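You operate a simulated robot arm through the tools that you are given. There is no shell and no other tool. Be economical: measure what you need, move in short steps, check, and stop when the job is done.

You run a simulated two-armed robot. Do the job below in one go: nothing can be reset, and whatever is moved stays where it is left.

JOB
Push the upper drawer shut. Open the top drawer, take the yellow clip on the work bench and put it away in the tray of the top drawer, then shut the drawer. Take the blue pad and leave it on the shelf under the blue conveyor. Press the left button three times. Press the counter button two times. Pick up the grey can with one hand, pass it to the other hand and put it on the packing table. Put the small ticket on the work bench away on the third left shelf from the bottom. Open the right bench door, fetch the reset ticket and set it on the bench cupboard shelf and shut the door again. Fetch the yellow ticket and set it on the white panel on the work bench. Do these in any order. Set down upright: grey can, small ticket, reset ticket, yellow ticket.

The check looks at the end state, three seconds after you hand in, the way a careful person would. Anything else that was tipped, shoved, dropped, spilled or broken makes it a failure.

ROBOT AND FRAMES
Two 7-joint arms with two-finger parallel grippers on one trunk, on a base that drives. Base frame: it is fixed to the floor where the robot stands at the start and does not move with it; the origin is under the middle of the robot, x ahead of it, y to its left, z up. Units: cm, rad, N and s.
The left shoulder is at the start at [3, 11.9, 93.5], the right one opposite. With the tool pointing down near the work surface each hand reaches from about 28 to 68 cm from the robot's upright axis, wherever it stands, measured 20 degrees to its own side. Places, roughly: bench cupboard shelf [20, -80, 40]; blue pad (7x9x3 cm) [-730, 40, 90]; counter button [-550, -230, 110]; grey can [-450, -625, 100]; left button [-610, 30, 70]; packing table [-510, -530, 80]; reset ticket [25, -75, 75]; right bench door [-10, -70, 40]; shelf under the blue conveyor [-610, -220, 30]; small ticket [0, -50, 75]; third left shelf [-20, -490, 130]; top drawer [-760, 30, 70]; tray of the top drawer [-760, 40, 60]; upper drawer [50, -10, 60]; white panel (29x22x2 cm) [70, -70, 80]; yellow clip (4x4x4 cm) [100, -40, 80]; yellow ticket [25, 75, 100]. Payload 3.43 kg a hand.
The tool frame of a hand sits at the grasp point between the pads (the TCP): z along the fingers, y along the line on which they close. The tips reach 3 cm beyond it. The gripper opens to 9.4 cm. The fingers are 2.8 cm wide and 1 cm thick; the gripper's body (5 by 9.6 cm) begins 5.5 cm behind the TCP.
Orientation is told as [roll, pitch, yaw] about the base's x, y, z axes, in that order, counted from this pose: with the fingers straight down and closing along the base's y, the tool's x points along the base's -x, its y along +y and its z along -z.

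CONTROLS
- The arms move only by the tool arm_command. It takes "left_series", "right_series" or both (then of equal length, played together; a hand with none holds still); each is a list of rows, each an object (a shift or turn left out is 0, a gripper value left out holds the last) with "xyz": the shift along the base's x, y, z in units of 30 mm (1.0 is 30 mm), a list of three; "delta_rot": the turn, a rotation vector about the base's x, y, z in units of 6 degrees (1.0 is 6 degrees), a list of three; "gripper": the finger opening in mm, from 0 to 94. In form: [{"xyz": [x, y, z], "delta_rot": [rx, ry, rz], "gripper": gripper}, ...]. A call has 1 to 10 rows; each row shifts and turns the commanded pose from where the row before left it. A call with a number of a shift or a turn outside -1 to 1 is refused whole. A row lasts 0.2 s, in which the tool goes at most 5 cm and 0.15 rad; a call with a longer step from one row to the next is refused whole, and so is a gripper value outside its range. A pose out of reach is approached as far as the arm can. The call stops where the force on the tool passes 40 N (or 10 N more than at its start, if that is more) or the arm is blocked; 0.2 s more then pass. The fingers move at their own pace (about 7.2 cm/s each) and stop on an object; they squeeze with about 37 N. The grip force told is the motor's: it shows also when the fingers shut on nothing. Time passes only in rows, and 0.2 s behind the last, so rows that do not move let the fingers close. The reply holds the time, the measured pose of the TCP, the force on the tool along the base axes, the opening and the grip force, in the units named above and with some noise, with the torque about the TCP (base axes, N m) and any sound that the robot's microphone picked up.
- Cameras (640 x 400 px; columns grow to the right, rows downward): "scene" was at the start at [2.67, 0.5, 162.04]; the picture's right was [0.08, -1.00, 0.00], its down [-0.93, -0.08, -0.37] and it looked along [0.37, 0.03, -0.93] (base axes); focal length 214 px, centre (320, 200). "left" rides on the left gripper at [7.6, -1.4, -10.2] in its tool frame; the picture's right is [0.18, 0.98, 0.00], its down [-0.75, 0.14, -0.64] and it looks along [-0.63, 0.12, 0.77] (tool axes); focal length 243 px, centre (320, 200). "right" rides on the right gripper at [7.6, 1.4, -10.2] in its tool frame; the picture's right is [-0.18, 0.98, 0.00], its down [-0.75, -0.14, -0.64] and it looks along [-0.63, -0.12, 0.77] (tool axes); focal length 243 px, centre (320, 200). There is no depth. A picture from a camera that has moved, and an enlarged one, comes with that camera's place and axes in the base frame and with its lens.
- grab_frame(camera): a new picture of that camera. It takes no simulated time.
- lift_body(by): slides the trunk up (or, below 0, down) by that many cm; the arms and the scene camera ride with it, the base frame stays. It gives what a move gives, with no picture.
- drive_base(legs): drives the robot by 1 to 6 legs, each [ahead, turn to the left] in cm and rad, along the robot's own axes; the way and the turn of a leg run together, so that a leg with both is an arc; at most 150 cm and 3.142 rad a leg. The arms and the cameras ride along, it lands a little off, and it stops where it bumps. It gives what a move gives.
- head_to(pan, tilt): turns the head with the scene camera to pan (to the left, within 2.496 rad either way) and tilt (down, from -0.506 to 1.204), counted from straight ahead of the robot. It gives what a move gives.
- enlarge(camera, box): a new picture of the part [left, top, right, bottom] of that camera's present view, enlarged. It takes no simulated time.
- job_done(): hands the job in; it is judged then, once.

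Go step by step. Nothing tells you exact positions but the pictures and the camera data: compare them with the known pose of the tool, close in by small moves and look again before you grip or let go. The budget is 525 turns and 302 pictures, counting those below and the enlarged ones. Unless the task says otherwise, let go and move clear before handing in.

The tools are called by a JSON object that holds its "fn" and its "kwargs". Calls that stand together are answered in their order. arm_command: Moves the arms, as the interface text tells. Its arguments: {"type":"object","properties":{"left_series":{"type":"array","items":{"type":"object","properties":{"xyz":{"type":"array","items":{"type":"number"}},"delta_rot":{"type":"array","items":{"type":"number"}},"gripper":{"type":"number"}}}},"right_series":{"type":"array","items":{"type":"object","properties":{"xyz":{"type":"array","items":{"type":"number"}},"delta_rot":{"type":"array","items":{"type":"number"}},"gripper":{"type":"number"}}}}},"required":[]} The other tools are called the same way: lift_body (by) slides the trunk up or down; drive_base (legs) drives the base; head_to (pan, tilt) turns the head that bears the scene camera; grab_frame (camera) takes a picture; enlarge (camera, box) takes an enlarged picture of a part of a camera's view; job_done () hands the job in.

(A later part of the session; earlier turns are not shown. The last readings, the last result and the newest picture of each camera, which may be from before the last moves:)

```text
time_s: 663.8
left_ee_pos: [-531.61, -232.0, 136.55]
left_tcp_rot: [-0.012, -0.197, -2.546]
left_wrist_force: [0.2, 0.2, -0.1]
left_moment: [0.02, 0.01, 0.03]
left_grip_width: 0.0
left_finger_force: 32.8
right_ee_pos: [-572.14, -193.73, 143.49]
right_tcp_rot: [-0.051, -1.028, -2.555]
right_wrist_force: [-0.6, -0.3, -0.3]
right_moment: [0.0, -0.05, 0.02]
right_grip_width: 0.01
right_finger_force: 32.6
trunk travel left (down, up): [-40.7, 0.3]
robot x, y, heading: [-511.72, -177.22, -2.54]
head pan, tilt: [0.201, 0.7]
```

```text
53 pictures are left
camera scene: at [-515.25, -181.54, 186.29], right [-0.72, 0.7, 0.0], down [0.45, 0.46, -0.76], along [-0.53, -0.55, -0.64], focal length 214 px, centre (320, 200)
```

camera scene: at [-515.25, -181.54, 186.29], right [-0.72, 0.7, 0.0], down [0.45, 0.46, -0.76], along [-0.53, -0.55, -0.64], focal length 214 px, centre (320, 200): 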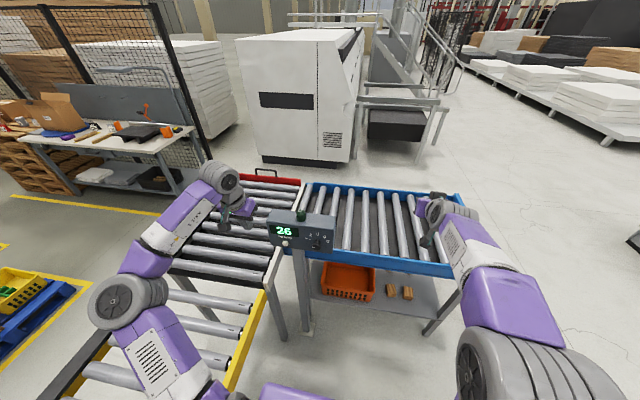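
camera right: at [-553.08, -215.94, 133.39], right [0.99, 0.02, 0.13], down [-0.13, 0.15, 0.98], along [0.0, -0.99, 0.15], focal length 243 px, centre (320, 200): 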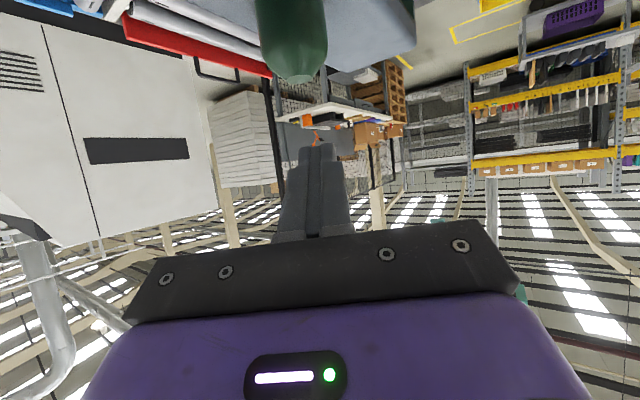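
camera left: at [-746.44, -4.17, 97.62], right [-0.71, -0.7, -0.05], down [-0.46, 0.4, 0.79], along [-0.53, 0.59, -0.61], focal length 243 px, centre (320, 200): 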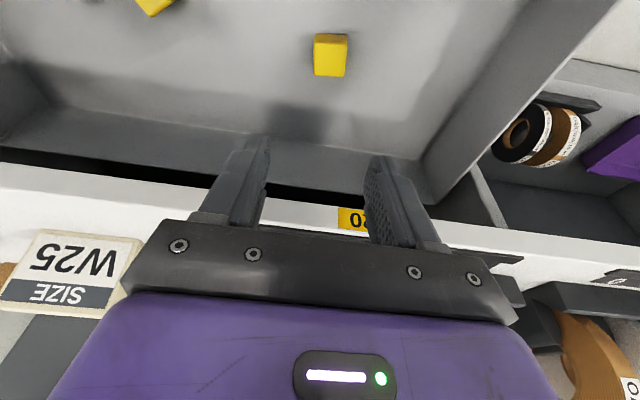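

Button triangulates to (-545.5,-234.3,112.8). Back off a bit, and bring the left hand level at that height.

{"fn": "drive_base", "kwargs": {"legs": [[-14, 0]]}}

{"fn": "arm_command", "kwargs": {"left_series": [{"xyz": [0, 0, -0.7], "delta_rot": [-0.56, 0.83, 0]}, {"xyz": [0, 0, -0.7], "delta_rot": [-0.56, 0.83, 0]}, {"xyz": [0, 0, -0.7], "delta_rot": [-0.56, 0.83, 0]}, {"xyz": [0, 0, -0.7], "delta_rot": [-0.56, 0.83, 0]}, {"xyz": [0, 0, -0.7], "delta_rot": [-0.56, 0.83, 0]}, {"xyz": [0, 0, -0.7], "delta_rot": [-0.56, 0.83, 0]}, {"xyz": [0, 0, -0.7], "delta_rot": [-0.56, 0.83, 0]}, {"xyz": [0, 0, -0.7], "delta_rot": [-0.56, 0.83, 0]}, {"xyz": [0, 0, -0.7], "delta_rot": [-0.56, 0.83, 0]}, {"xyz": [0, 0, -0.7], "delta_rot": [-0.56, 0.83, 0]}]}}

{"fn": "arm_command", "kwargs": {"left_series": [{"xyz": [0, 0, -0.5], "delta_rot": [-0.56, 0.83, 0]}, {"xyz": [0, 0, -0.5]}]}}

{"fn": "grab_frame", "kwargs": {"camera": "left"}}

```text
time_s: 665.1
left_ee_pos: [-520.22, -224.43, 136.55]
left_tcp_rot: [-0.012, -0.194, -2.547]
left_wrist_force: [-0.2, 0.3, 0.4]
left_moment: [-0.02, 0.0, 0.02]
left_grip_width: 0.03
left_finger_force: 33.3
right_ee_pos: [-560.8, -185.99, 143.58]
right_tcp_rot: [-0.053, -1.028, -2.553]
right_wrist_force: [-0.2, -0.4, 0.3]
right_moment: [0.01, 0.0, -0.02]
right_grip_width: 0.0
right_finger_force: 33.3
trunk travel left (down, up): [-40.7, 0.3]
robot x, y, heading: [-500.6, -169.35, -2.544]
head pan, tilt: [0.201, 0.7]
```

```text
time_s: 667.3
left_ee_pos: [-520.27, -224.17, 115.42]
left_tcp_rot: [-0.025, -1.247, -2.535]
left_wrist_force: [0.4, 0.2, 1.0]
left_moment: [-0.01, 0.0, 0.0]
left_grip_width: 0.02
left_finger_force: 33.3
right_ee_pos: [-560.7, -186.01, 143.65]
right_tcp_rot: [-0.052, -1.03, -2.553]
right_wrist_force: [-0.7, 0.5, -0.3]
right_moment: [0.02, -0.03, -0.03]
right_grip_width: 0.01
right_finger_force: 32.6
trunk travel left (down, up): [-40.7, 0.3]
robot x, y, heading: [-500.39, -169.14, -2.546]
head pan, tilt: [0.201, 0.7]
```

```text
time_s: 667.9
left_ee_pos: [-520.3, -224.12, 112.43]
left_tcp_rot: [-0.018, -1.351, -2.542]
left_wrist_force: [0.1, 0.5, 0.0]
left_moment: [0.0, 0.0, -0.01]
left_grip_width: 0.0
left_finger_force: 33.0
right_ee_pos: [-560.73, -186.0, 143.62]
right_tcp_rot: [-0.05, -1.028, -2.555]
right_wrist_force: [0.3, -0.4, -0.4]
right_moment: [0.04, -0.03, -0.02]
right_grip_width: 0.0
right_finger_force: 32.8
trunk travel left (down, up): [-40.7, 0.3]
robot x, y, heading: [-500.4, -169.12, -2.544]
head pan, tilt: [0.201, 0.7]
```

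```text
52 pictures are left
camera left: at [-511.33, -216.53, 107.17], right [0.57, -0.8, -0.18], down [0.47, 0.13, 0.87], along [-0.67, -0.59, 0.45], focal length 243 px, centre (320, 200)
```

left: 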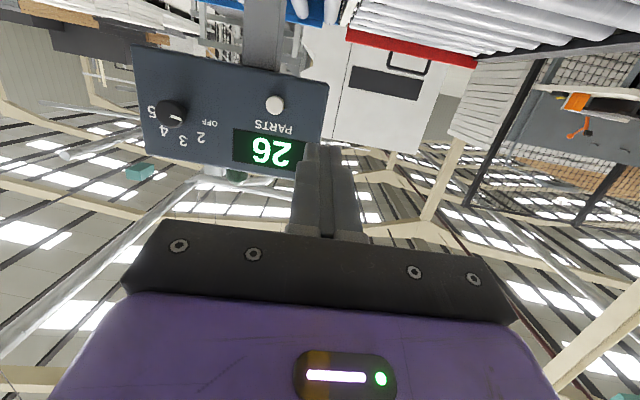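

{"fn": "arm_command", "kwargs": {"left_series": [{"xyz": [-0.57, 0.6, 0.1]}, {"xyz": [-0.57, 0.6, 0.1]}, {"xyz": [-0.8, 0.1, 0]}, {"xyz": [-0.83, -0.45, 0]}, {"xyz": [-0.83, -0.56, 0]}, {"xyz": [-0.83, -0.56, 0]}]}}

{"fn": "grab_frame", "kwargs": {"camera": "left"}}

```text
time_s: 669.3
left_ee_pos: [-533.63, -224.94, 112.95]
left_tcp_rot: [-0.023, -1.347, -2.537]
left_wrist_force: [-0.5, -0.7, 0.4]
left_moment: [0.0, -0.04, 0.0]
left_grip_width: 0.0
left_finger_force: 32.9
right_ee_pos: [-560.83, -185.99, 143.5]
right_tcp_rot: [-0.051, -1.029, -2.554]
right_wrist_force: [0.1, 0.3, 0.4]
right_moment: [-0.02, -0.01, 0.01]
right_grip_width: 0.0
right_finger_force: 32.8
trunk travel left (down, up): [-40.7, 0.3]
robot x, y, heading: [-500.81, -169.7, -2.545]
head pan, tilt: [0.201, 0.7]
```

```text
51 pictures are left
camera left: at [-524.68, -217.29, 107.91], right [0.57, -0.8, -0.18], down [0.46, 0.13, 0.88], along [-0.67, -0.59, 0.45], focal length 243 px, centre (320, 200)
```

left: 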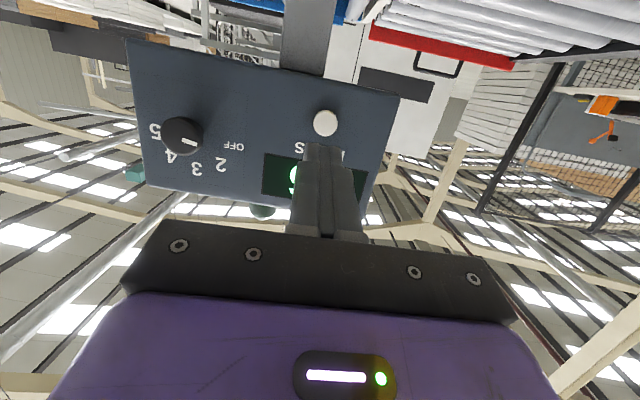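

{"fn": "arm_command", "kwargs": {"left_series": [{"xyz": [-0.75, -0.72, 0]}, {"xyz": [-0.78, -0.62, 0]}, {"xyz": [-0.82, -0.57, 0]}]}}

{"fn": "grab_frame", "kwargs": {"camera": "left"}}

```text
time_s: 670.1
left_ee_pos: [-540.67, -230.71, 113.23]
left_tcp_rot: [-0.019, -1.348, -2.543]
left_wrist_force: [-0.2, 0.1, 0.4]
left_moment: [0.0, 0.02, 0.01]
left_grip_width: 0.0
left_finger_force: 32.9
right_ee_pos: [-560.85, -185.96, 143.69]
right_tcp_rot: [-0.05, -1.03, -2.556]
right_wrist_force: [0.8, 0.0, -0.2]
right_moment: [0.0, -0.03, 0.03]
right_grip_width: 0.0
right_finger_force: 33.1
trunk travel left (down, up): [-40.7, 0.3]
robot x, y, heading: [-500.56, -169.54, -2.537]
head pan, tilt: [0.201, 0.7]
```

```text
50 pictures are left
camera left: at [-531.68, -223.08, 107.96], right [0.57, -0.8, -0.18], down [0.46, 0.13, 0.88], along [-0.67, -0.59, 0.45], focal length 243 px, centre (320, 200)
```

left: 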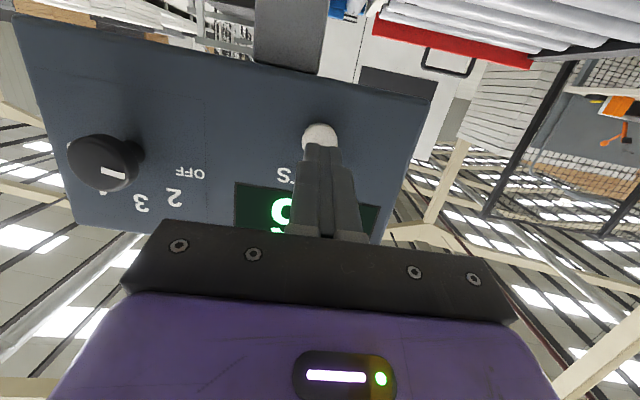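

{"fn": "arm_command", "kwargs": {"left_series": [{"xyz": [-0.3, -0.2, 0]}, {"xyz": [-0.3, -0.2, 0]}, {"xyz": [-0.2, -0.14, 0]}, {"xyz": [-0.15, -0.1, 0]}]}}

```text
time_s: 671.1
left_ee_pos: [-543.22, -232.53, 112.99]
left_tcp_rot: [-0.023, -1.351, -2.537]
left_wrist_force: [15.0, 11.0, -0.8]
left_moment: [-0.02, 0.02, 0.0]
left_grip_width: 0.02
left_finger_force: 33.4
right_ee_pos: [-560.45, -185.78, 143.73]
right_tcp_rot: [-0.052, -1.03, -2.554]
right_wrist_force: [-0.1, 0.7, 0.7]
right_moment: [-0.01, 0.0, 0.03]
right_grip_width: 0.0
right_finger_force: 32.9
trunk travel left (down, up): [-40.7, 0.3]
robot x, y, heading: [-500.45, -169.18, -2.544]
head pan, tilt: [0.201, 0.7]
heard: click
```

{"fn": "arm_command", "kwargs": {"left_series": [{"xyz": [0.35, 0.24, 0]}, {"xyz": [0.35, 0.24, 0]}, {"xyz": [0.35, 0.24, 0]}, {}]}}

{"fn": "enlarge", "kwargs": {"camera": "scene", "box": [250, 200, 350, 270]}}

```text
time_s: 672.1
left_ee_pos: [-540.18, -230.51, 113.18]
left_tcp_rot: [-0.017, -1.351, -2.541]
left_wrist_force: [-0.6, -0.1, 0.6]
left_moment: [0.0, -0.03, -0.03]
left_grip_width: 0.0
left_finger_force: 33.0
right_ee_pos: [-560.73, -186.01, 143.7]
right_tcp_rot: [-0.051, -1.03, -2.555]
right_wrist_force: [0.8, -0.8, 0.2]
right_moment: [0.02, -0.03, 0.01]
right_grip_width: 0.0
right_finger_force: 32.8
trunk travel left (down, up): [-40.7, 0.3]
robot x, y, heading: [-500.3, -169.28, -2.542]
head pan, tilt: [0.201, 0.7]
```

```text
5.71 times, centred on (300, 235) of scene
camera zoom: at [-503.85, -173.74, 186.29], right [-0.72, 0.7, 0.0], down [0.45, 0.46, -0.76], along [-0.53, -0.55, -0.64], focal length 1226 px, centre (434, 0)
```

zoom: 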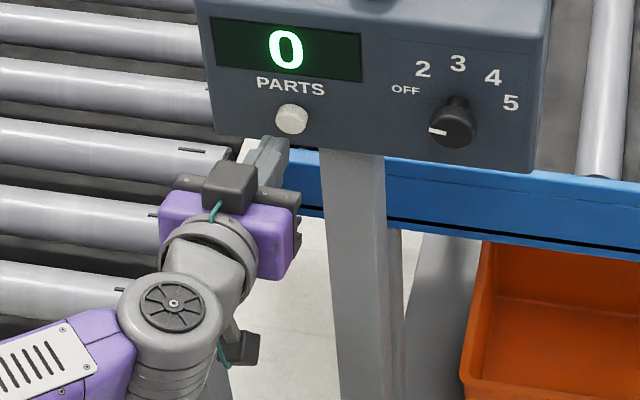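

First press registered (display went to 0). Press once more.

{"fn": "arm_command", "kwargs": {"left_series": [{"xyz": [-0.35, -0.24, 0]}, {"xyz": [-0.35, -0.24, 0]}, {"xyz": [-0.25, -0.17, 0]}, {"xyz": [-0.1, -0.07, 0]}]}}

{"fn": "arm_command", "kwargs": {"left_series": [{"xyz": [0.5, 0.34, 0]}, {"xyz": [0.8, 0.55, 0]}, {"xyz": [0.8, 0.55, 0]}, {"xyz": [0.8, 0.55, 0]}, {"xyz": [0.8, 0.55, 0]}, {"xyz": [0, 0, 0.8]}]}}

{"fn": "enlarge", "kwargs": {"camera": "scene", "box": [250, 180, 370, 270]}}

```text
time_s: 673.1
left_ee_pos: [-543.23, -232.5, 113.18]
left_tcp_rot: [-0.024, -1.351, -2.538]
left_wrist_force: [14.9, 11.7, -1.9]
left_moment: [0.01, -0.04, 0.02]
left_grip_width: 0.0
left_finger_force: 33.2
right_ee_pos: [-560.47, -185.89, 143.83]
right_tcp_rot: [-0.049, -1.032, -2.554]
right_wrist_force: [0.2, 0.1, 0.0]
right_moment: [0.03, 0.02, 0.01]
right_grip_width: 0.0
right_finger_force: 33.0
trunk travel left (down, up): [-40.7, 0.3]
robot x, y, heading: [-500.58, -169.29, -2.538]
head pan, tilt: [0.201, 0.7]
heard: click
```

```text
time_s: 674.5
left_ee_pos: [-532.28, -224.99, 115.77]
left_tcp_rot: [-0.017, -1.349, -2.54]
left_wrist_force: [-0.9, -0.1, 0.6]
left_moment: [0.03, -0.04, 0.0]
left_grip_width: 0.03
left_finger_force: 33.5
right_ee_pos: [-560.85, -185.9, 143.62]
right_tcp_rot: [-0.05, -1.03, -2.555]
right_wrist_force: [-0.8, 0.0, 0.1]
right_moment: [0.0, 0.0, -0.04]
right_grip_width: 0.0
right_finger_force: 33.1
trunk travel left (down, up): [-40.7, 0.3]
robot x, y, heading: [-500.64, -169.24, -2.542]
head pan, tilt: [0.201, 0.7]
```

```text
4.44 times, centred on (310, 225) of scene
camera zoom: at [-503.92, -173.7, 186.29], right [-0.72, 0.7, 0.0], down [0.45, 0.46, -0.76], along [-0.53, -0.55, -0.64], focal length 953 px, centre (364, 89)
```

zoom: 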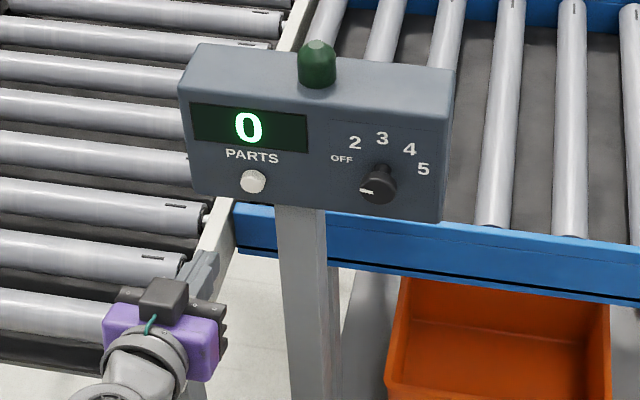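

Both counter presses are done. Now drive around to the packing table area for the grey can.

{"fn": "drive_base", "kwargs": {"legs": [[-4, 0], [0, -1.56], [138, 0], [0, 1.57], [122, 0], [122, 0]]}}

{"fn": "drive_base", "kwargs": {"legs": [[0, 1.57], [135, 0], [132, 0], [0, 1.57], [104, 0]]}}

{"fn": "lift_body", "kwargs": {"by": -16}}

{"fn": "head_to", "kwargs": {"pan": -1.3, "tilt": 0.5}}

{"fn": "grab_frame", "kwargs": {"camera": "scene"}}

```text
time_s: 682.2
left_ee_pos: [-583.16, -91.24, 115.49]
left_tcp_rot: [-0.024, -1.347, 2.165]
left_wrist_force: [-0.5, 1.9, 0.3]
left_moment: [-0.01, 0.01, 0.0]
left_grip_width: 0.0
left_finger_force: 33.4
right_ee_pos: [-543.91, -62.85, 143.34]
right_tcp_rot: [-0.053, -1.024, 2.151]
right_wrist_force: [-0.9, -0.1, -0.3]
right_moment: [-0.04, -0.04, 0.02]
right_grip_width: 0.0
right_finger_force: 32.7
trunk travel left (down, up): [-40.7, 0.3]
robot x, y, heading: [-527.35, -124.12, 2.164]
head pan, tilt: [0.201, 0.7]
stopped in leg 3: the robot was blocked; the commanded pose is now the measured one
```

```text
time_s: 683.0
left_ee_pos: [-582.97, -92.45, 115.81]
left_tcp_rot: [-0.018, -1.35, 2.173]
left_wrist_force: [-0.1, 0.3, -0.1]
left_moment: [0.0, 0.01, 0.0]
left_grip_width: 0.0
left_finger_force: 33.0
right_ee_pos: [-543.94, -63.8, 143.73]
right_tcp_rot: [-0.053, -1.03, 2.159]
right_wrist_force: [-0.4, 0.6, -0.1]
right_moment: [-0.01, 0.0, -0.03]
right_grip_width: 0.02
right_finger_force: 33.4
trunk travel left (down, up): [-40.7, 0.3]
robot x, y, heading: [-527.34, -124.09, 2.173]
head pan, tilt: [0.201, 0.7]
stopped in leg 1: the robot was blocked; the commanded pose is now the measured one
```

```text
time_s: 684.8
left_ee_pos: [-582.97, -92.58, 99.73]
left_tcp_rot: [-0.019, -1.35, 2.175]
left_wrist_force: [0.1, 0.7, -0.2]
left_moment: [0.02, -0.05, -0.02]
left_grip_width: 0.01
left_finger_force: 32.8
right_ee_pos: [-543.93, -63.68, 127.68]
right_tcp_rot: [-0.054, -1.028, 2.159]
right_wrist_force: [-0.4, 0.0, 0.4]
right_moment: [-0.02, -0.02, -0.01]
right_grip_width: 0.02
right_finger_force: 33.0
trunk travel left (down, up): [-24.7, 16.3]
robot x, y, heading: [-527.0, -124.26, 2.17]
head pan, tilt: [0.201, 0.7]
```

```text
time_s: 686.4
left_ee_pos: [-582.87, -92.49, 99.78]
left_tcp_rot: [-0.02, -1.351, 2.175]
left_wrist_force: [-0.3, 0.4, 0.3]
left_moment: [0.02, 0.0, 0.04]
left_grip_width: 0.02
left_finger_force: 33.6
right_ee_pos: [-544.04, -63.64, 127.53]
right_tcp_rot: [-0.051, -1.03, 2.161]
right_wrist_force: [-1.4, 0.1, 0.3]
right_moment: [0.01, -0.01, -0.01]
right_grip_width: 0.0
right_finger_force: 33.4
trunk travel left (down, up): [-24.7, 16.3]
robot x, y, heading: [-527.4, -124.21, 2.173]
head pan, tilt: [-1.3, 0.499]
```

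```text
47 pictures are left
camera scene: at [-519.68, -119.55, 172.06], right [0.77, -0.64, 0.0], down [-0.31, -0.37, -0.88], along [0.56, 0.67, -0.48], focal length 214 px, centre (320, 200)
```

scene: 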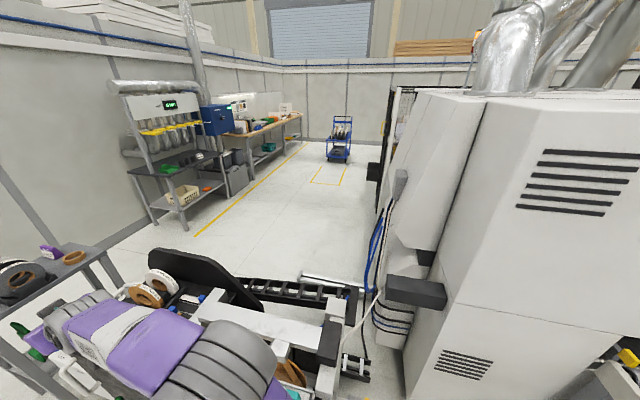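

Blocked by the tape machine in front-right; I'm too far right. Raise up again, back off, shift to the proper lane and continue.

{"fn": "lift_body", "kwargs": {"by": 15}}

{"fn": "drive_base", "kwargs": {"legs": [[-32, 0], [0, 1.57], [36, 0], [0, -1.57], [110, 0]]}}

{"fn": "head_to", "kwargs": {"pan": 0.3, "tilt": 0.5}}

{"fn": "grab_frame", "kwargs": {"camera": "scene"}}

```text
time_s: 688.2
left_ee_pos: [-583.05, -92.5, 114.7]
left_tcp_rot: [-0.018, -1.351, 2.174]
left_wrist_force: [0.4, -0.1, -0.3]
left_moment: [0.03, -0.02, -0.06]
left_grip_width: 0.01
left_finger_force: 32.7
right_ee_pos: [-544.09, -63.64, 142.64]
right_tcp_rot: [-0.052, -1.031, 2.161]
right_wrist_force: [0.7, -0.5, 0.3]
right_moment: [0.0, -0.03, 0.04]
right_grip_width: 0.0
right_finger_force: 32.6
trunk travel left (down, up): [-39.7, 1.3]
robot x, y, heading: [-527.31, -124.22, 2.176]
head pan, tilt: [-1.3, 0.499]
```

```text
time_s: 695.4
left_ee_pos: [-553.64, -218.52, 114.75]
left_tcp_rot: [-0.019, -1.35, -2.501]
left_wrist_force: [7.6, 5.1, 3.5]
left_moment: [-0.02, 0.19, 0.01]
left_grip_width: 0.0
left_finger_force: 33.0
right_ee_pos: [-584.24, -181.23, 142.61]
right_tcp_rot: [-0.054, -1.03, -2.508]
right_wrist_force: [0.1, 0.4, -0.2]
right_moment: [0.01, 0.0, 0.04]
right_grip_width: 0.01
right_finger_force: 33.0
trunk travel left (down, up): [-39.7, 1.3]
robot x, y, heading: [-524.78, -162.52, -2.501]
head pan, tilt: [-1.3, 0.499]
stopped in leg 3: the force on the tool passed its limit at 218 N (the readings are from after the stop); the commanded pose is now the measured one
```

```text
time_s: 697.1
left_ee_pos: [-553.56, -218.59, 114.71]
left_tcp_rot: [-0.023, -1.349, -2.5]
left_wrist_force: [10.0, 5.9, 2.8]
left_moment: [-0.2, 0.09, 0.09]
left_grip_width: 0.01
left_finger_force: 33.0
right_ee_pos: [-584.27, -181.26, 142.76]
right_tcp_rot: [-0.053, -1.03, -2.509]
right_wrist_force: [0.4, 0.1, -0.3]
right_moment: [0.02, 0.0, 0.0]
right_grip_width: 0.01
right_finger_force: 32.5
trunk travel left (down, up): [-39.7, 1.3]
robot x, y, heading: [-524.99, -162.11, -2.497]
head pan, tilt: [0.3, 0.499]
```

```text
46 pictures are left
camera scene: at [-527.47, -167.56, 187.07], right [-0.81, 0.59, 0.0], down [0.28, 0.39, -0.88], along [-0.52, -0.71, -0.48], focal length 214 px, centre (320, 200)
```

scene: 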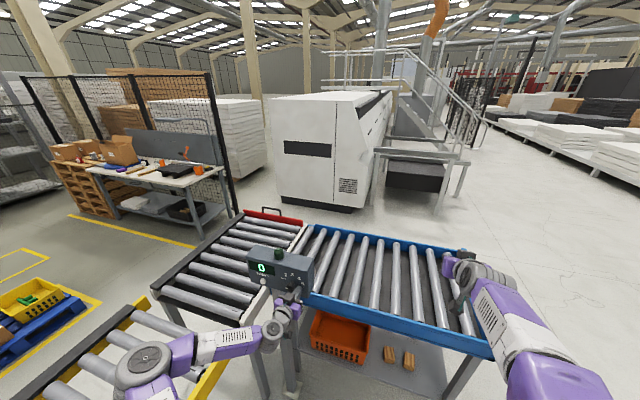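

My left hand ran into the counter box. Back away immediately and inspect it.

{"fn": "drive_base", "kwargs": {"legs": [[-14, 0]]}}

{"fn": "enlarge", "kwargs": {"camera": "scene", "box": [220, 200, 360, 320]}}

```text
time_s: 698.4
left_ee_pos: [-542.61, -210.45, 114.65]
left_tcp_rot: [-0.02, -1.347, -2.498]
left_wrist_force: [0.2, -0.9, 0.1]
left_moment: [0.02, -0.03, 0.03]
left_grip_width: 0.0
left_finger_force: 33.2
right_ee_pos: [-573.42, -173.14, 142.51]
right_tcp_rot: [-0.056, -1.028, -2.51]
right_wrist_force: [-1.2, 0.4, 0.4]
right_moment: [0.04, 0.0, 0.01]
right_grip_width: 0.01
right_finger_force: 33.1
trunk travel left (down, up): [-39.7, 1.3]
robot x, y, heading: [-513.86, -153.91, -2.497]
head pan, tilt: [0.3, 0.499]
```

```text
3.33 times, centred on (290, 260) of scene
camera zoom: at [-516.64, -159.47, 187.05], right [-0.81, 0.59, 0.0], down [0.28, 0.39, -0.88], along [-0.51, -0.71, -0.48], focal length 715 px, centre (420, 0)
```

zoom: 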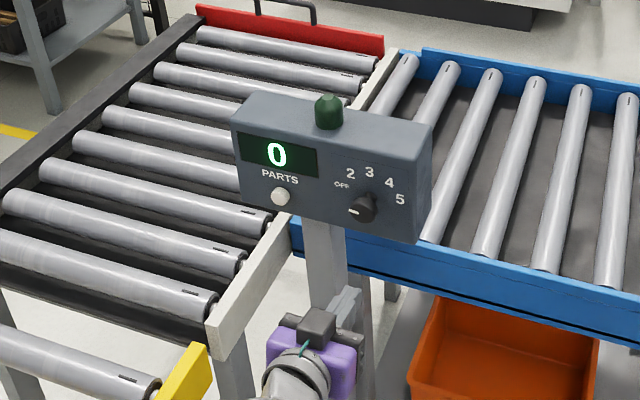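

No visible change. Raise the left hand well above the box before moving on.

{"fn": "arm_command", "kwargs": {"left_series": [{"xyz": [0.3, 0.2, 1]}, {"xyz": [0.3, 0.2, 1]}, {"xyz": [0.2, 0.1, 1]}, {"xyz": [0, 0, 1]}, {"xyz": [0, 0, 1]}, {"xyz": [0, 0, 1]}, {"xyz": [0, 0, 1]}, {"xyz": [0, 0, 1]}, {"xyz": [0, 0, 1]}]}}

{"fn": "drive_base", "kwargs": {"legs": [[24, 0], [0, -1.6], [60, 0]]}}

{"fn": "head_to", "kwargs": {"pan": -0.5, "tilt": 0.6}}

{"fn": "grab_frame", "kwargs": {"camera": "scene"}}

```text
time_s: 700.4
left_ee_pos: [-539.91, -208.81, 141.62]
left_tcp_rot: [-0.022, -1.349, -2.497]
left_wrist_force: [0.6, 0.4, 0.0]
left_moment: [-0.02, -0.02, 0.01]
left_grip_width: 0.03
left_finger_force: 33.4
right_ee_pos: [-573.33, -173.0, 142.49]
right_tcp_rot: [-0.054, -1.027, -2.507]
right_wrist_force: [-0.2, -0.1, -0.1]
right_moment: [-0.02, 0.01, -0.01]
right_grip_width: 0.0
right_finger_force: 33.6
trunk travel left (down, up): [-39.7, 1.3]
robot x, y, heading: [-513.45, -154.14, -2.496]
head pan, tilt: [0.3, 0.499]
```

```text
time_s: 709.0
left_ee_pos: [-621.67, -92.29, 141.73]
left_tcp_rot: [-0.022, -1.347, 2.194]
left_wrist_force: [-0.1, 0.1, 0.7]
left_moment: [0.03, 0.02, 0.0]
left_grip_width: 0.0
left_finger_force: 33.3
right_ee_pos: [-585.14, -59.66, 142.51]
right_tcp_rot: [-0.053, -1.027, 2.185]
right_wrist_force: [-0.2, -0.8, -0.1]
right_moment: [-0.02, 0.01, 0.0]
right_grip_width: 0.02
right_finger_force: 32.9
trunk travel left (down, up): [-39.7, 1.3]
robot x, y, heading: [-567.42, -119.71, 2.192]
head pan, tilt: [0.3, 0.499]
```

```text
time_s: 710.1
left_ee_pos: [-621.66, -92.28, 141.55]
left_tcp_rot: [-0.022, -1.348, 2.197]
left_wrist_force: [0.0, -0.5, -0.2]
left_moment: [-0.01, 0.01, 0.01]
left_grip_width: 0.0
left_finger_force: 33.4
right_ee_pos: [-585.25, -59.67, 142.62]
right_tcp_rot: [-0.054, -1.028, 2.185]
right_wrist_force: [0.2, 0.2, -0.3]
right_moment: [-0.03, 0.02, 0.01]
right_grip_width: 0.0
right_finger_force: 33.1
trunk travel left (down, up): [-39.7, 1.3]
robot x, y, heading: [-566.99, -119.6, 2.198]
head pan, tilt: [-0.499, 0.6]
```

```text
44 pictures are left
camera scene: at [-566.49, -113.34, 186.15], right [0.99, 0.13, 0.0], down [0.07, -0.56, -0.83], along [-0.1, 0.82, -0.56], focal length 214 px, centre (320, 200)
```

scene: 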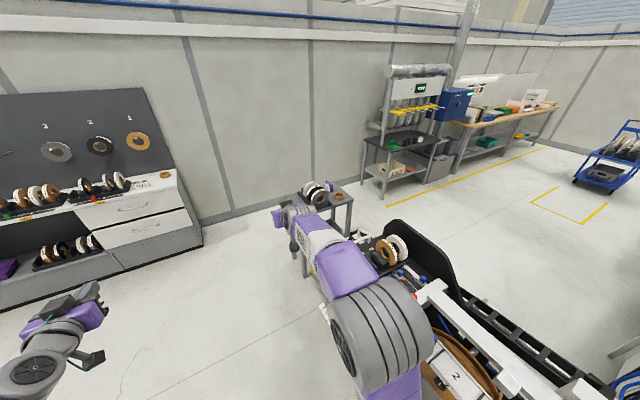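

{"fn": "drive_base", "kwargs": {"legs": [[56, 0], [0, 1.56], [107, 0], [107, 0], [0, 1.57]]}}

{"fn": "drive_base", "kwargs": {"legs": [[135, 0], [130, 0], [0, 1.57], [50, 0]]}}

{"fn": "head_to", "kwargs": {"pan": -1.2, "tilt": 0.6}}

{"fn": "grab_frame", "kwargs": {"camera": "scene"}}

```text
time_s: 731.4
left_ee_pos: [-719.6, -231.24, 141.66]
left_tcp_rot: [-0.019, -1.345, -0.929]
left_wrist_force: [-0.6, -0.3, 0.1]
left_moment: [0.0, 0.0, 0.01]
left_grip_width: 0.0
left_finger_force: 32.6
right_ee_pos: [-755.47, -264.53, 142.62]
right_tcp_rot: [-0.053, -1.029, -0.94]
right_wrist_force: [-0.5, 0.5, 0.1]
right_moment: [0.01, -0.03, -0.01]
right_grip_width: 0.01
right_finger_force: 32.9
trunk travel left (down, up): [-39.7, 1.3]
robot x, y, heading: [-774.55, -205.0, -0.93]
head pan, tilt: [-0.499, 0.6]
```

```text
time_s: 744.8
left_ee_pos: [-557.88, -439.55, 141.99]
left_tcp_rot: [-0.025, -1.353, -0.893]
left_wrist_force: [0.0, 0.6, -0.8]
left_moment: [-0.03, -0.03, -0.03]
left_grip_width: 0.01
left_finger_force: 32.6
right_ee_pos: [-593.49, -474.3, 142.57]
right_tcp_rot: [-0.054, -1.021, -0.919]
right_wrist_force: [-18.6, 16.8, 7.5]
right_moment: [0.01, -0.3, -0.16]
right_grip_width: 0.0
right_finger_force: 33.2
trunk travel left (down, up): [-39.7, 1.3]
robot x, y, heading: [-613.4, -415.76, -0.894]
head pan, tilt: [-0.499, 0.6]
stopped in leg 3: the force on the tool passed its limit at 46 N (the readings are from after the stop); the commanded pose is now the measured one
```

```text
time_s: 745.8
left_ee_pos: [-557.96, -439.58, 142.02]
left_tcp_rot: [-0.018, -1.354, -0.897]
left_wrist_force: [0.5, -0.3, 0.4]
left_moment: [-0.01, 0.03, 0.03]
left_grip_width: 0.0
left_finger_force: 33.2
right_ee_pos: [-593.33, -474.48, 142.56]
right_tcp_rot: [-0.055, -1.024, -0.917]
right_wrist_force: [-21.1, 18.1, 9.8]
right_moment: [-0.11, -0.21, -0.16]
right_grip_width: 0.0
right_finger_force: 32.5
trunk travel left (down, up): [-39.7, 1.3]
robot x, y, heading: [-613.58, -415.66, -0.894]
head pan, tilt: [-1.201, 0.6]
```

```text
43 pictures are left
camera scene: at [-620.28, -420.25, 186.15], right [-0.86, 0.5, -0.01], down [0.29, 0.49, -0.83], along [-0.41, -0.72, -0.56], focal length 214 px, centre (320, 200)
```

scene: 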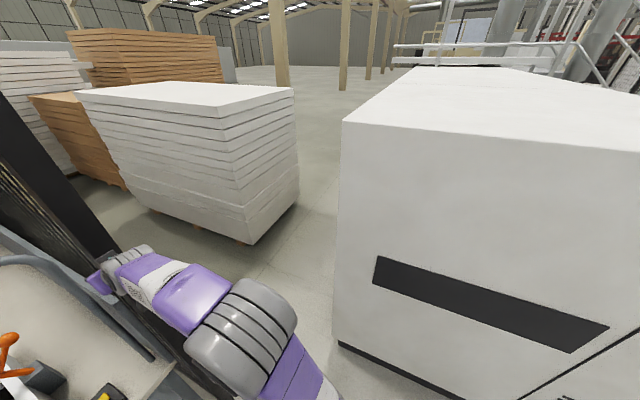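

My right hand met the fence post. Back off and then turn.

{"fn": "drive_base", "kwargs": {"legs": [[0, -0.06], [-28, 0], [0, 1.57], [100, 0]]}}

{"fn": "head_to", "kwargs": {"pan": -1.4, "tilt": 0.5}}

{"fn": "grab_frame", "kwargs": {"camera": "scene"}}

```text
time_s: 755.3
left_ee_pos: [-546.75, -299.41, 141.4]
left_tcp_rot: [-0.023, -1.342, 0.625]
left_wrist_force: [-0.4, 0.3, -0.5]
left_moment: [-0.01, -0.05, -0.01]
left_grip_width: 0.0
left_finger_force: 32.9
right_ee_pos: [-513.76, -336.64, 141.91]
right_tcp_rot: [-0.061, -1.012, 0.606]
right_wrist_force: [0.1, 0.1, -0.5]
right_moment: [-0.01, 0.0, 0.0]
right_grip_width: 0.0
right_finger_force: 32.9
trunk travel left (down, up): [-39.7, 1.3]
robot x, y, heading: [-574.9, -354.31, 0.624]
head pan, tilt: [-1.201, 0.6]
stopped in leg 4: the robot was blocked; the commanded pose is now the measured one
```

```text
time_s: 756.0
left_ee_pos: [-547.42, -299.84, 141.61]
left_tcp_rot: [-0.025, -1.347, 0.627]
left_wrist_force: [-1.3, -0.3, -0.4]
left_moment: [-0.01, 0.0, 0.0]
left_grip_width: 0.0
left_finger_force: 33.5
right_ee_pos: [-514.57, -337.04, 142.24]
right_tcp_rot: [-0.059, -1.018, 0.605]
right_wrist_force: [-0.6, -0.1, 0.2]
right_moment: [-0.04, 0.0, -0.02]
right_grip_width: 0.01
right_finger_force: 32.6
trunk travel left (down, up): [-39.7, 1.3]
robot x, y, heading: [-574.55, -354.28, 0.623]
head pan, tilt: [-1.4, 0.499]
```

```text
42 pictures are left
camera scene: at [-570.71, -362.59, 187.06], right [-0.7, -0.71, 0.0], down [-0.34, 0.34, -0.88], along [0.63, -0.62, -0.48], focal length 214 px, centre (320, 200)
```

scene: 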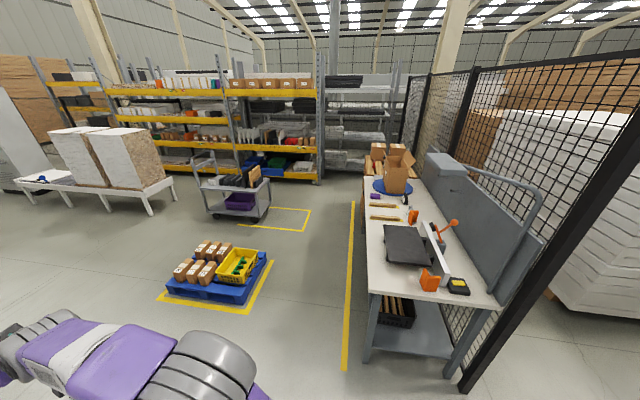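

Blocked by the roller conveyor's end; shift away from it and go down the aisle in front of the packing table.

{"fn": "drive_base", "kwargs": {"legs": [[-8, 0], [0, -0.95], [52, 0], [0, -0.62], [60, 0]]}}

{"fn": "grab_frame", "kwargs": {"camera": "scene"}}

```text
time_s: 758.4
left_ee_pos: [-533.95, -320.77, 141.66]
left_tcp_rot: [-0.021, -1.346, 0.192]
left_wrist_force: [0.8, -0.9, 0.4]
left_moment: [0.0, 0.02, 0.0]
left_grip_width: 0.03
left_finger_force: 32.9
right_ee_pos: [-519.47, -368.49, 142.2]
right_tcp_rot: [-0.057, -1.016, 0.173]
right_wrist_force: [-0.1, -0.8, 0.4]
right_moment: [-0.04, 0.02, 0.02]
right_grip_width: 0.01
right_finger_force: 32.8
trunk travel left (down, up): [-39.7, 1.3]
robot x, y, heading: [-581.38, -358.68, 0.196]
head pan, tilt: [-1.4, 0.499]
stopped in leg 2: the robot was blocked; the commanded pose is now the measured one
```

```text
41 pictures are left
camera scene: at [-581.17, -368.1, 187.05], right [-0.93, -0.36, 0.0], down [-0.17, 0.45, -0.88], along [0.31, -0.82, -0.48], focal length 214 px, centre (320, 200)
```

scene: 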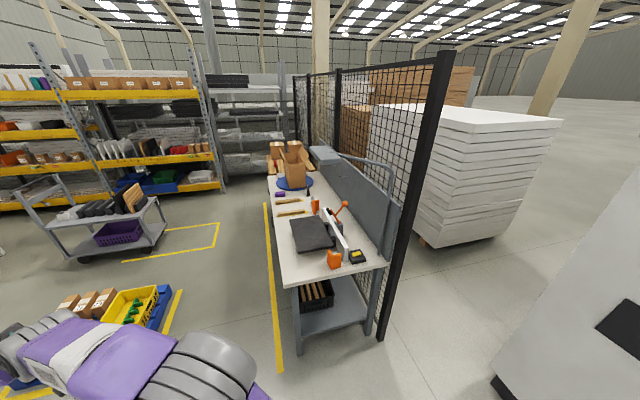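

{"fn": "drive_base", "kwargs": {"legs": [[30, 0], [0, -0.55], [35, 0], [0, -0.6], [60, 0]]}}

{"fn": "head_to", "kwargs": {"pan": -0.6, "tilt": 0.5}}

{"fn": "grab_frame", "kwargs": {"camera": "scene"}}

```text
time_s: 759.1
left_ee_pos: [-533.96, -320.58, 141.56]
left_tcp_rot: [-0.027, -1.346, 0.203]
left_wrist_force: [0.4, -0.2, -0.3]
left_moment: [-0.01, 0.03, 0.01]
left_grip_width: 0.0
left_finger_force: 33.0
right_ee_pos: [-519.38, -368.17, 142.29]
right_tcp_rot: [-0.062, -1.017, 0.178]
right_wrist_force: [-0.1, 0.0, -0.1]
right_moment: [0.0, 0.01, -0.02]
right_grip_width: 0.0
right_finger_force: 32.8
trunk travel left (down, up): [-39.7, 1.3]
robot x, y, heading: [-581.35, -359.29, 0.199]
head pan, tilt: [-1.4, 0.499]
stopped in leg 1: the robot was blocked; the commanded pose is now the measured one
```

```text
time_s: 760.2
left_ee_pos: [-534.0, -320.62, 141.49]
left_tcp_rot: [-0.024, -1.345, 0.201]
left_wrist_force: [0.7, 0.8, -0.2]
left_moment: [0.01, -0.02, 0.01]
left_grip_width: 0.01
left_finger_force: 32.9
right_ee_pos: [-519.42, -368.23, 142.08]
right_tcp_rot: [-0.06, -1.015, 0.179]
right_wrist_force: [-0.2, 0.6, 0.3]
right_moment: [0.0, -0.02, -0.01]
right_grip_width: 0.0
right_finger_force: 32.6
trunk travel left (down, up): [-39.7, 1.3]
robot x, y, heading: [-581.56, -358.9, 0.189]
head pan, tilt: [-0.6, 0.499]
```

```text
40 pictures are left
camera scene: at [-576.03, -363.09, 187.06], right [-0.39, -0.92, 0.0], down [-0.44, 0.19, -0.88], along [0.81, -0.35, -0.48], focal length 214 px, centre (320, 200)
```

scene: 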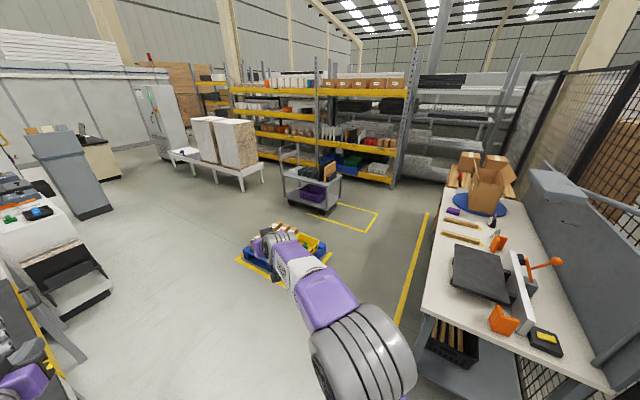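

{"fn": "drive_base", "kwargs": {"legs": [[-24, 0], [0, -0.46], [88, 0], [0, -0.7], [90, 0]]}}

{"fn": "head_to", "kwargs": {"pan": -0.7, "tilt": 0.5}}

{"fn": "grab_frame", "kwargs": {"camera": "scene"}}

```text
time_s: 773.8
left_ee_pos: [-412.21, -486.55, 141.52]
left_tcp_rot: [-0.022, -1.346, -0.935]
left_wrist_force: [0.6, -0.2, 0.3]
left_moment: [-0.04, -0.02, 0.03]
left_grip_width: 0.02
left_finger_force: 33.4
right_ee_pos: [-449.12, -519.99, 142.25]
right_tcp_rot: [-0.059, -1.016, -0.958]
right_wrist_force: [-0.2, 0.3, 0.3]
right_moment: [0.03, 0.02, 0.01]
right_grip_width: 0.0
right_finger_force: 33.0
trunk travel left (down, up): [-39.7, 1.3]
robot x, y, heading: [-467.0, -459.72, -0.936]
head pan, tilt: [-0.6, 0.499]
```

```text
time_s: 774.5
left_ee_pos: [-412.07, -486.67, 141.48]
left_tcp_rot: [-0.025, -1.345, -0.935]
left_wrist_force: [0.0, -0.4, 0.3]
left_moment: [-0.04, -0.02, 0.0]
left_grip_width: 0.02
left_finger_force: 32.8
right_ee_pos: [-449.18, -520.0, 142.37]
right_tcp_rot: [-0.06, -1.015, -0.958]
right_wrist_force: [0.3, 0.0, 0.0]
right_moment: [0.0, 0.01, -0.03]
right_grip_width: 0.02
right_finger_force: 32.2
trunk travel left (down, up): [-39.7, 1.3]
robot x, y, heading: [-466.85, -459.73, -0.939]
head pan, tilt: [-0.7, 0.499]
```

```text
39 pictures are left
camera scene: at [-469.26, -466.43, 187.06], right [-1.0, 0.07, 0.0], down [0.03, 0.48, -0.88], along [-0.06, -0.88, -0.48], focal length 214 px, centre (320, 200)
```

scene: 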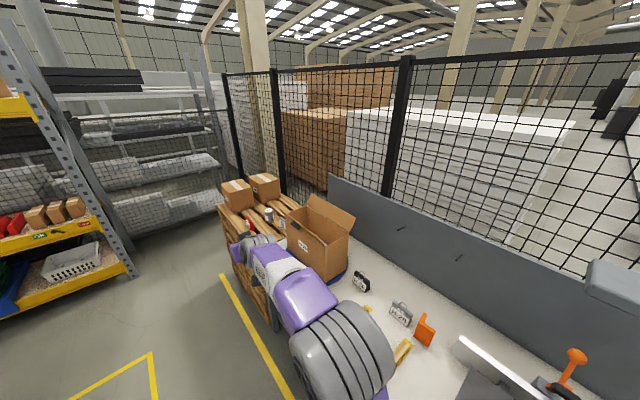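

The pallet stack with the grey can is in view. Zooming.

{"fn": "enlarge", "kwargs": {"camera": "scene", "box": [205, 160, 325, 260]}}

```text
4.00 times, centred on (265, 210) of scene
camera zoom: at [-469.26, -466.43, 187.06], right [-1.0, 0.07, 0.0], down [0.03, 0.48, -0.88], along [-0.06, -0.88, -0.48], focal length 858 px, centre (540, 160)
```

zoom: 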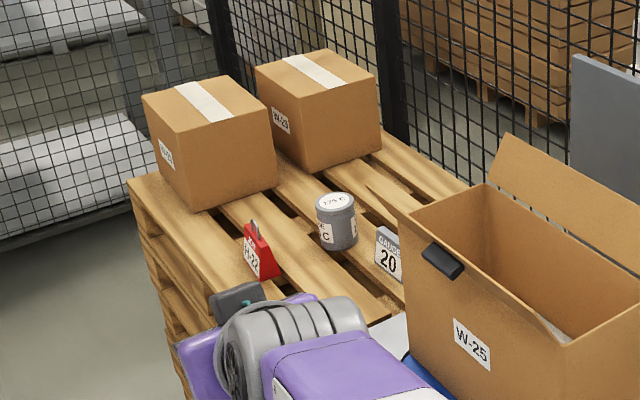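

The can stands on the pallet stack between a red tag and a GAUGE ticket. I'll come in facing it, with clearance for turning.

{"fn": "drive_base", "kwargs": {"legs": [[0, 0.37], [128, 0], [0, -1.96]]}}

{"fn": "lift_body", "kwargs": {"by": -12}}

{"fn": "head_to", "kwargs": {"pan": 0.2, "tilt": 0.6}}

{"fn": "grab_frame", "kwargs": {"camera": "scene"}}

{"fn": "grab_frame", "kwargs": {"camera": "left"}}

```text
time_s: 786.8
left_ee_pos: [-389.99, -582.11, 141.59]
left_tcp_rot: [-0.023, -1.347, -2.554]
left_wrist_force: [-0.4, 0.3, -0.1]
left_moment: [0.0, 0.02, 0.0]
left_grip_width: 0.01
left_finger_force: 32.9
right_ee_pos: [-421.31, -543.56, 142.18]
right_tcp_rot: [-0.059, -1.016, -2.576]
right_wrist_force: [0.5, 0.3, -0.1]
right_moment: [-0.01, -0.03, 0.02]
right_grip_width: 0.0
right_finger_force: 33.2
trunk travel left (down, up): [-39.7, 1.3]
robot x, y, heading: [-360.65, -528.53, -2.559]
head pan, tilt: [-0.7, 0.499]
```

```text
time_s: 788.3
left_ee_pos: [-389.97, -581.95, 129.46]
left_tcp_rot: [-0.022, -1.345, -2.555]
left_wrist_force: [-0.2, 0.0, 0.4]
left_moment: [0.0, 0.0, 0.03]
left_grip_width: 0.0
left_finger_force: 32.2
right_ee_pos: [-421.44, -543.52, 130.2]
right_tcp_rot: [-0.061, -1.017, -2.577]
right_wrist_force: [-0.4, -1.0, 0.4]
right_moment: [-0.04, -0.02, 0.01]
right_grip_width: 0.0
right_finger_force: 33.3
trunk travel left (down, up): [-27.7, 13.3]
robot x, y, heading: [-360.83, -528.85, -2.555]
head pan, tilt: [-0.7, 0.499]
```

```text
time_s: 789.5
left_ee_pos: [-389.95, -582.07, 129.51]
left_tcp_rot: [-0.023, -1.345, -2.553]
left_wrist_force: [-0.6, -0.4, -0.2]
left_moment: [-0.01, -0.02, -0.01]
left_grip_width: 0.01
left_finger_force: 32.6
right_ee_pos: [-421.34, -543.59, 130.15]
right_tcp_rot: [-0.059, -1.017, -2.577]
right_wrist_force: [0.3, 0.4, 0.0]
right_moment: [0.0, -0.01, 0.0]
right_grip_width: 0.0
right_finger_force: 32.4
trunk travel left (down, up): [-27.7, 13.3]
robot x, y, heading: [-360.6, -528.59, -2.562]
head pan, tilt: [0.201, 0.6]
```

```text
37 pictures are left
camera scene: at [-364.16, -533.2, 174.15], right [-0.71, 0.71, 0.0], down [0.4, 0.4, -0.83], along [-0.58, -0.58, -0.56], focal length 214 px, centre (320, 200)
```

scene: 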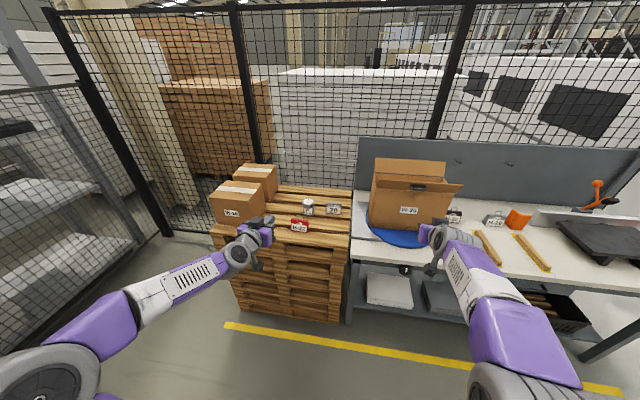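

```text
36 pictures are left
camera left: at [-380.85, -574.57, 124.38], right [0.56, -0.81, -0.18], down [0.46, 0.12, 0.88], along [-0.69, -0.58, 0.44], focal length 243 px, centre (320, 200)
```

left: 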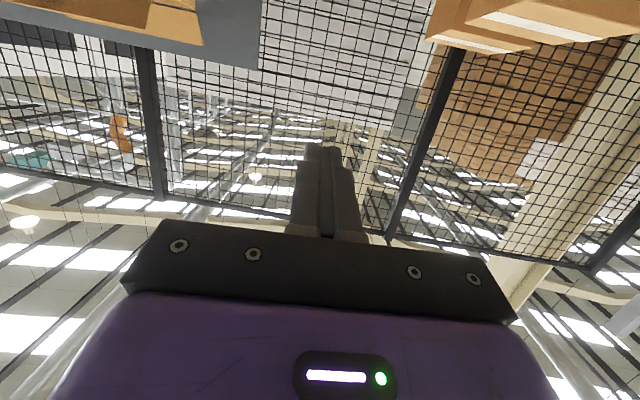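

Can at (-438,-617), mid-height z≈92, with the red tag right in front of it, so a top-down grasp with the left hand is best. Straighten the left hand vertically.

{"fn": "arm_command", "kwargs": {"left_series": [{"delta_rot": [0.555, -0.83, 0], "gripper": 94}, {"delta_rot": [0.555, -0.83, 0]}, {"delta_rot": [0.555, -0.83, 0]}, {"delta_rot": [0.555, -0.83, 0]}, {"delta_rot": [0.555, -0.83, 0]}, {"delta_rot": [0.555, -0.83, 0]}, {"delta_rot": [0.555, -0.83, 0]}, {"delta_rot": [0.555, -0.83, 0]}, {"delta_rot": [0.555, -0.83, 0]}, {"delta_rot": [0.555, -0.83, 0]}]}}

{"fn": "arm_command", "kwargs": {"left_series": [{"delta_rot": [0.555, -0.83, 0]}, {"delta_rot": [0.555, -0.83, 0]}, {"delta_rot": [0.5, -0.75, 0]}]}}

{"fn": "drive_base", "kwargs": {"legs": [[50, 0]]}}

{"fn": "grab_frame", "kwargs": {"camera": "left"}}

```text
time_s: 791.7
left_ee_pos: [-390.1, -582.08, 129.5]
left_tcp_rot: [-0.026, -0.299, -2.553]
left_wrist_force: [-1.2, 0.0, 0.3]
left_moment: [-0.01, -0.02, -0.01]
left_grip_width: 9.39
left_finger_force: 0.1
right_ee_pos: [-421.43, -543.63, 130.25]
right_tcp_rot: [-0.06, -1.016, -2.576]
right_wrist_force: [-0.4, -0.9, 0.1]
right_moment: [-0.01, -0.05, 0.01]
right_grip_width: 0.0
right_finger_force: 32.8
trunk travel left (down, up): [-27.7, 13.3]
robot x, y, heading: [-360.58, -528.7, -2.561]
head pan, tilt: [0.201, 0.6]
```

```text
time_s: 792.5
left_ee_pos: [-390.03, -582.36, 129.32]
left_tcp_rot: [-0.027, 0.005, -2.552]
left_wrist_force: [-0.1, -0.2, 0.2]
left_moment: [0.02, 0.01, -0.02]
left_grip_width: 9.41
left_finger_force: 0.0
right_ee_pos: [-421.56, -543.7, 130.11]
right_tcp_rot: [-0.061, -1.012, -2.577]
right_wrist_force: [-0.4, -1.1, -0.2]
right_moment: [0.02, 0.0, -0.01]
right_grip_width: 0.0
right_finger_force: 33.3
trunk travel left (down, up): [-27.7, 13.3]
robot x, y, heading: [-360.54, -528.76, -2.555]
head pan, tilt: [0.201, 0.6]
```

```text
time_s: 795.4
left_ee_pos: [-431.08, -610.14, 129.57]
left_tcp_rot: [-0.024, 0.002, -2.544]
left_wrist_force: [-0.1, 0.0, -0.3]
left_moment: [0.0, 0.0, -0.03]
left_grip_width: 9.4
left_finger_force: 0.0
right_ee_pos: [-462.98, -572.07, 130.15]
right_tcp_rot: [-0.058, -1.016, -2.566]
right_wrist_force: [-0.1, 0.2, 0.1]
right_moment: [-0.01, -0.01, 0.0]
right_grip_width: 0.0
right_finger_force: 33.6
trunk travel left (down, up): [-27.7, 13.3]
robot x, y, heading: [-401.93, -556.61, -2.544]
head pan, tilt: [0.201, 0.6]
```

```text
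35 pictures are left
camera left: at [-425.44, -604.88, 139.77], right [0.71, -0.71, -0.02], down [-0.53, -0.56, 0.64], along [-0.46, -0.44, -0.77], focal length 243 px, centre (320, 200)
```

left: 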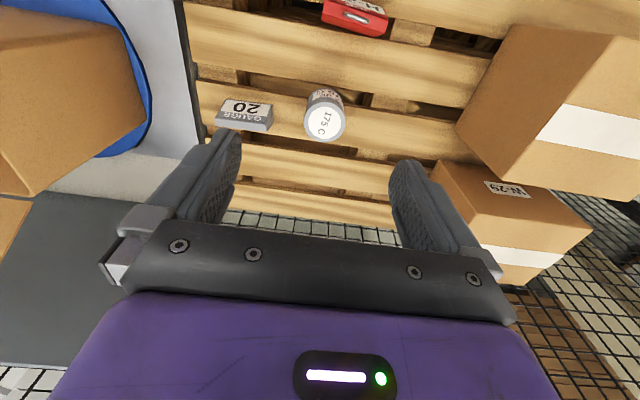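

{"fn": "arm_command", "kwargs": {"left_series": [{"xyz": [-0.73, -0.75, 0]}, {"xyz": [-0.73, -0.75, -1]}, {"xyz": [-0.73, -0.75, -1]}, {"xyz": [0, 0, -1]}, {"xyz": [0, 0, -1]}, {"xyz": [0, 0, -1]}, {"xyz": [0, 0, -1]}, {"xyz": [0, 0, -1]}, {"xyz": [0, 0, -1]}]}}

{"fn": "grab_frame", "kwargs": {"camera": "left"}}

```text
time_s: 797.4
left_ee_pos: [-436.92, -616.6, 107.13]
left_tcp_rot: [-0.025, 0.004, -2.542]
left_wrist_force: [0.9, 0.2, 0.5]
left_moment: [0.02, 0.02, -0.03]
left_grip_width: 9.4
left_finger_force: 0.1
left hand out of reach, approached as far as the arm can: row 1, 2, 3, 4, 5, 6, 7, 8, 9
right_ee_pos: [-462.91, -571.94, 130.23]
right_tcp_rot: [-0.06, -1.016, -2.565]
right_wrist_force: [-0.5, -0.8, -0.4]
right_moment: [0.05, 0.0, 0.01]
right_grip_width: 0.0
right_finger_force: 32.2
trunk travel left (down, up): [-27.7, 13.3]
robot x, y, heading: [-402.13, -556.47, -2.543]
head pan, tilt: [0.201, 0.6]
```

```text
34 pictures are left
camera left: at [-431.22, -611.41, 117.44], right [0.71, -0.71, -0.03], down [-0.53, -0.56, 0.64], along [-0.46, -0.44, -0.77], focal length 243 px, centre (320, 200)
```

left: 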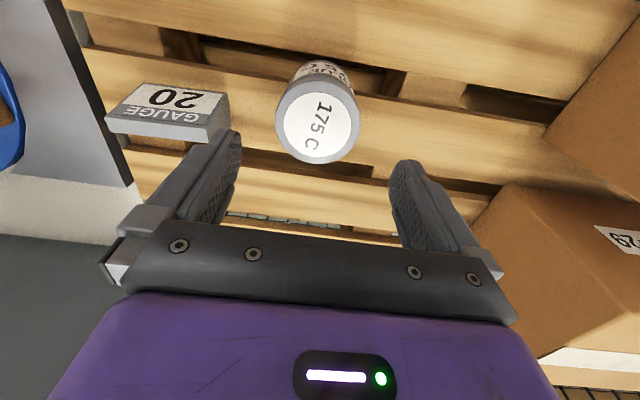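

{"fn": "arm_command", "kwargs": {"left_series": [{"xyz": [-0.1, -0.07, -1]}, {"xyz": [-0.05, -0.03, -1]}, {"xyz": [0, 0, -1]}, {"xyz": [0, 0, -0.8]}]}}

{"fn": "grab_frame", "kwargs": {"camera": "left"}}

```text
time_s: 798.4
left_ee_pos: [-437.61, -617.56, 95.84]
left_tcp_rot: [-0.026, 0.001, -2.543]
left_wrist_force: [0.8, -0.5, 0.0]
left_moment: [0.01, 0.0, 0.0]
left_grip_width: 9.41
left_finger_force: 0.1
left hand out of reach, approached as far as the arm can: row 3
right_ee_pos: [-462.95, -571.87, 130.13]
right_tcp_rot: [-0.058, -1.016, -2.565]
right_wrist_force: [0.1, -0.3, -1.2]
right_moment: [0.03, 0.01, 0.0]
right_grip_width: 0.01
right_finger_force: 33.2
trunk travel left (down, up): [-27.7, 13.3]
robot x, y, heading: [-402.03, -556.48, -2.549]
head pan, tilt: [0.201, 0.6]
```

```text
33 pictures are left
camera left: at [-432.03, -612.17, 106.12], right [0.71, -0.71, -0.02], down [-0.53, -0.56, 0.64], along [-0.46, -0.44, -0.77], focal length 243 px, centre (320, 200)
```

left: 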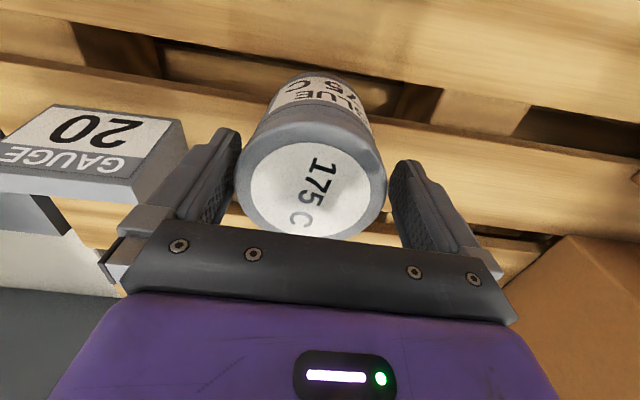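

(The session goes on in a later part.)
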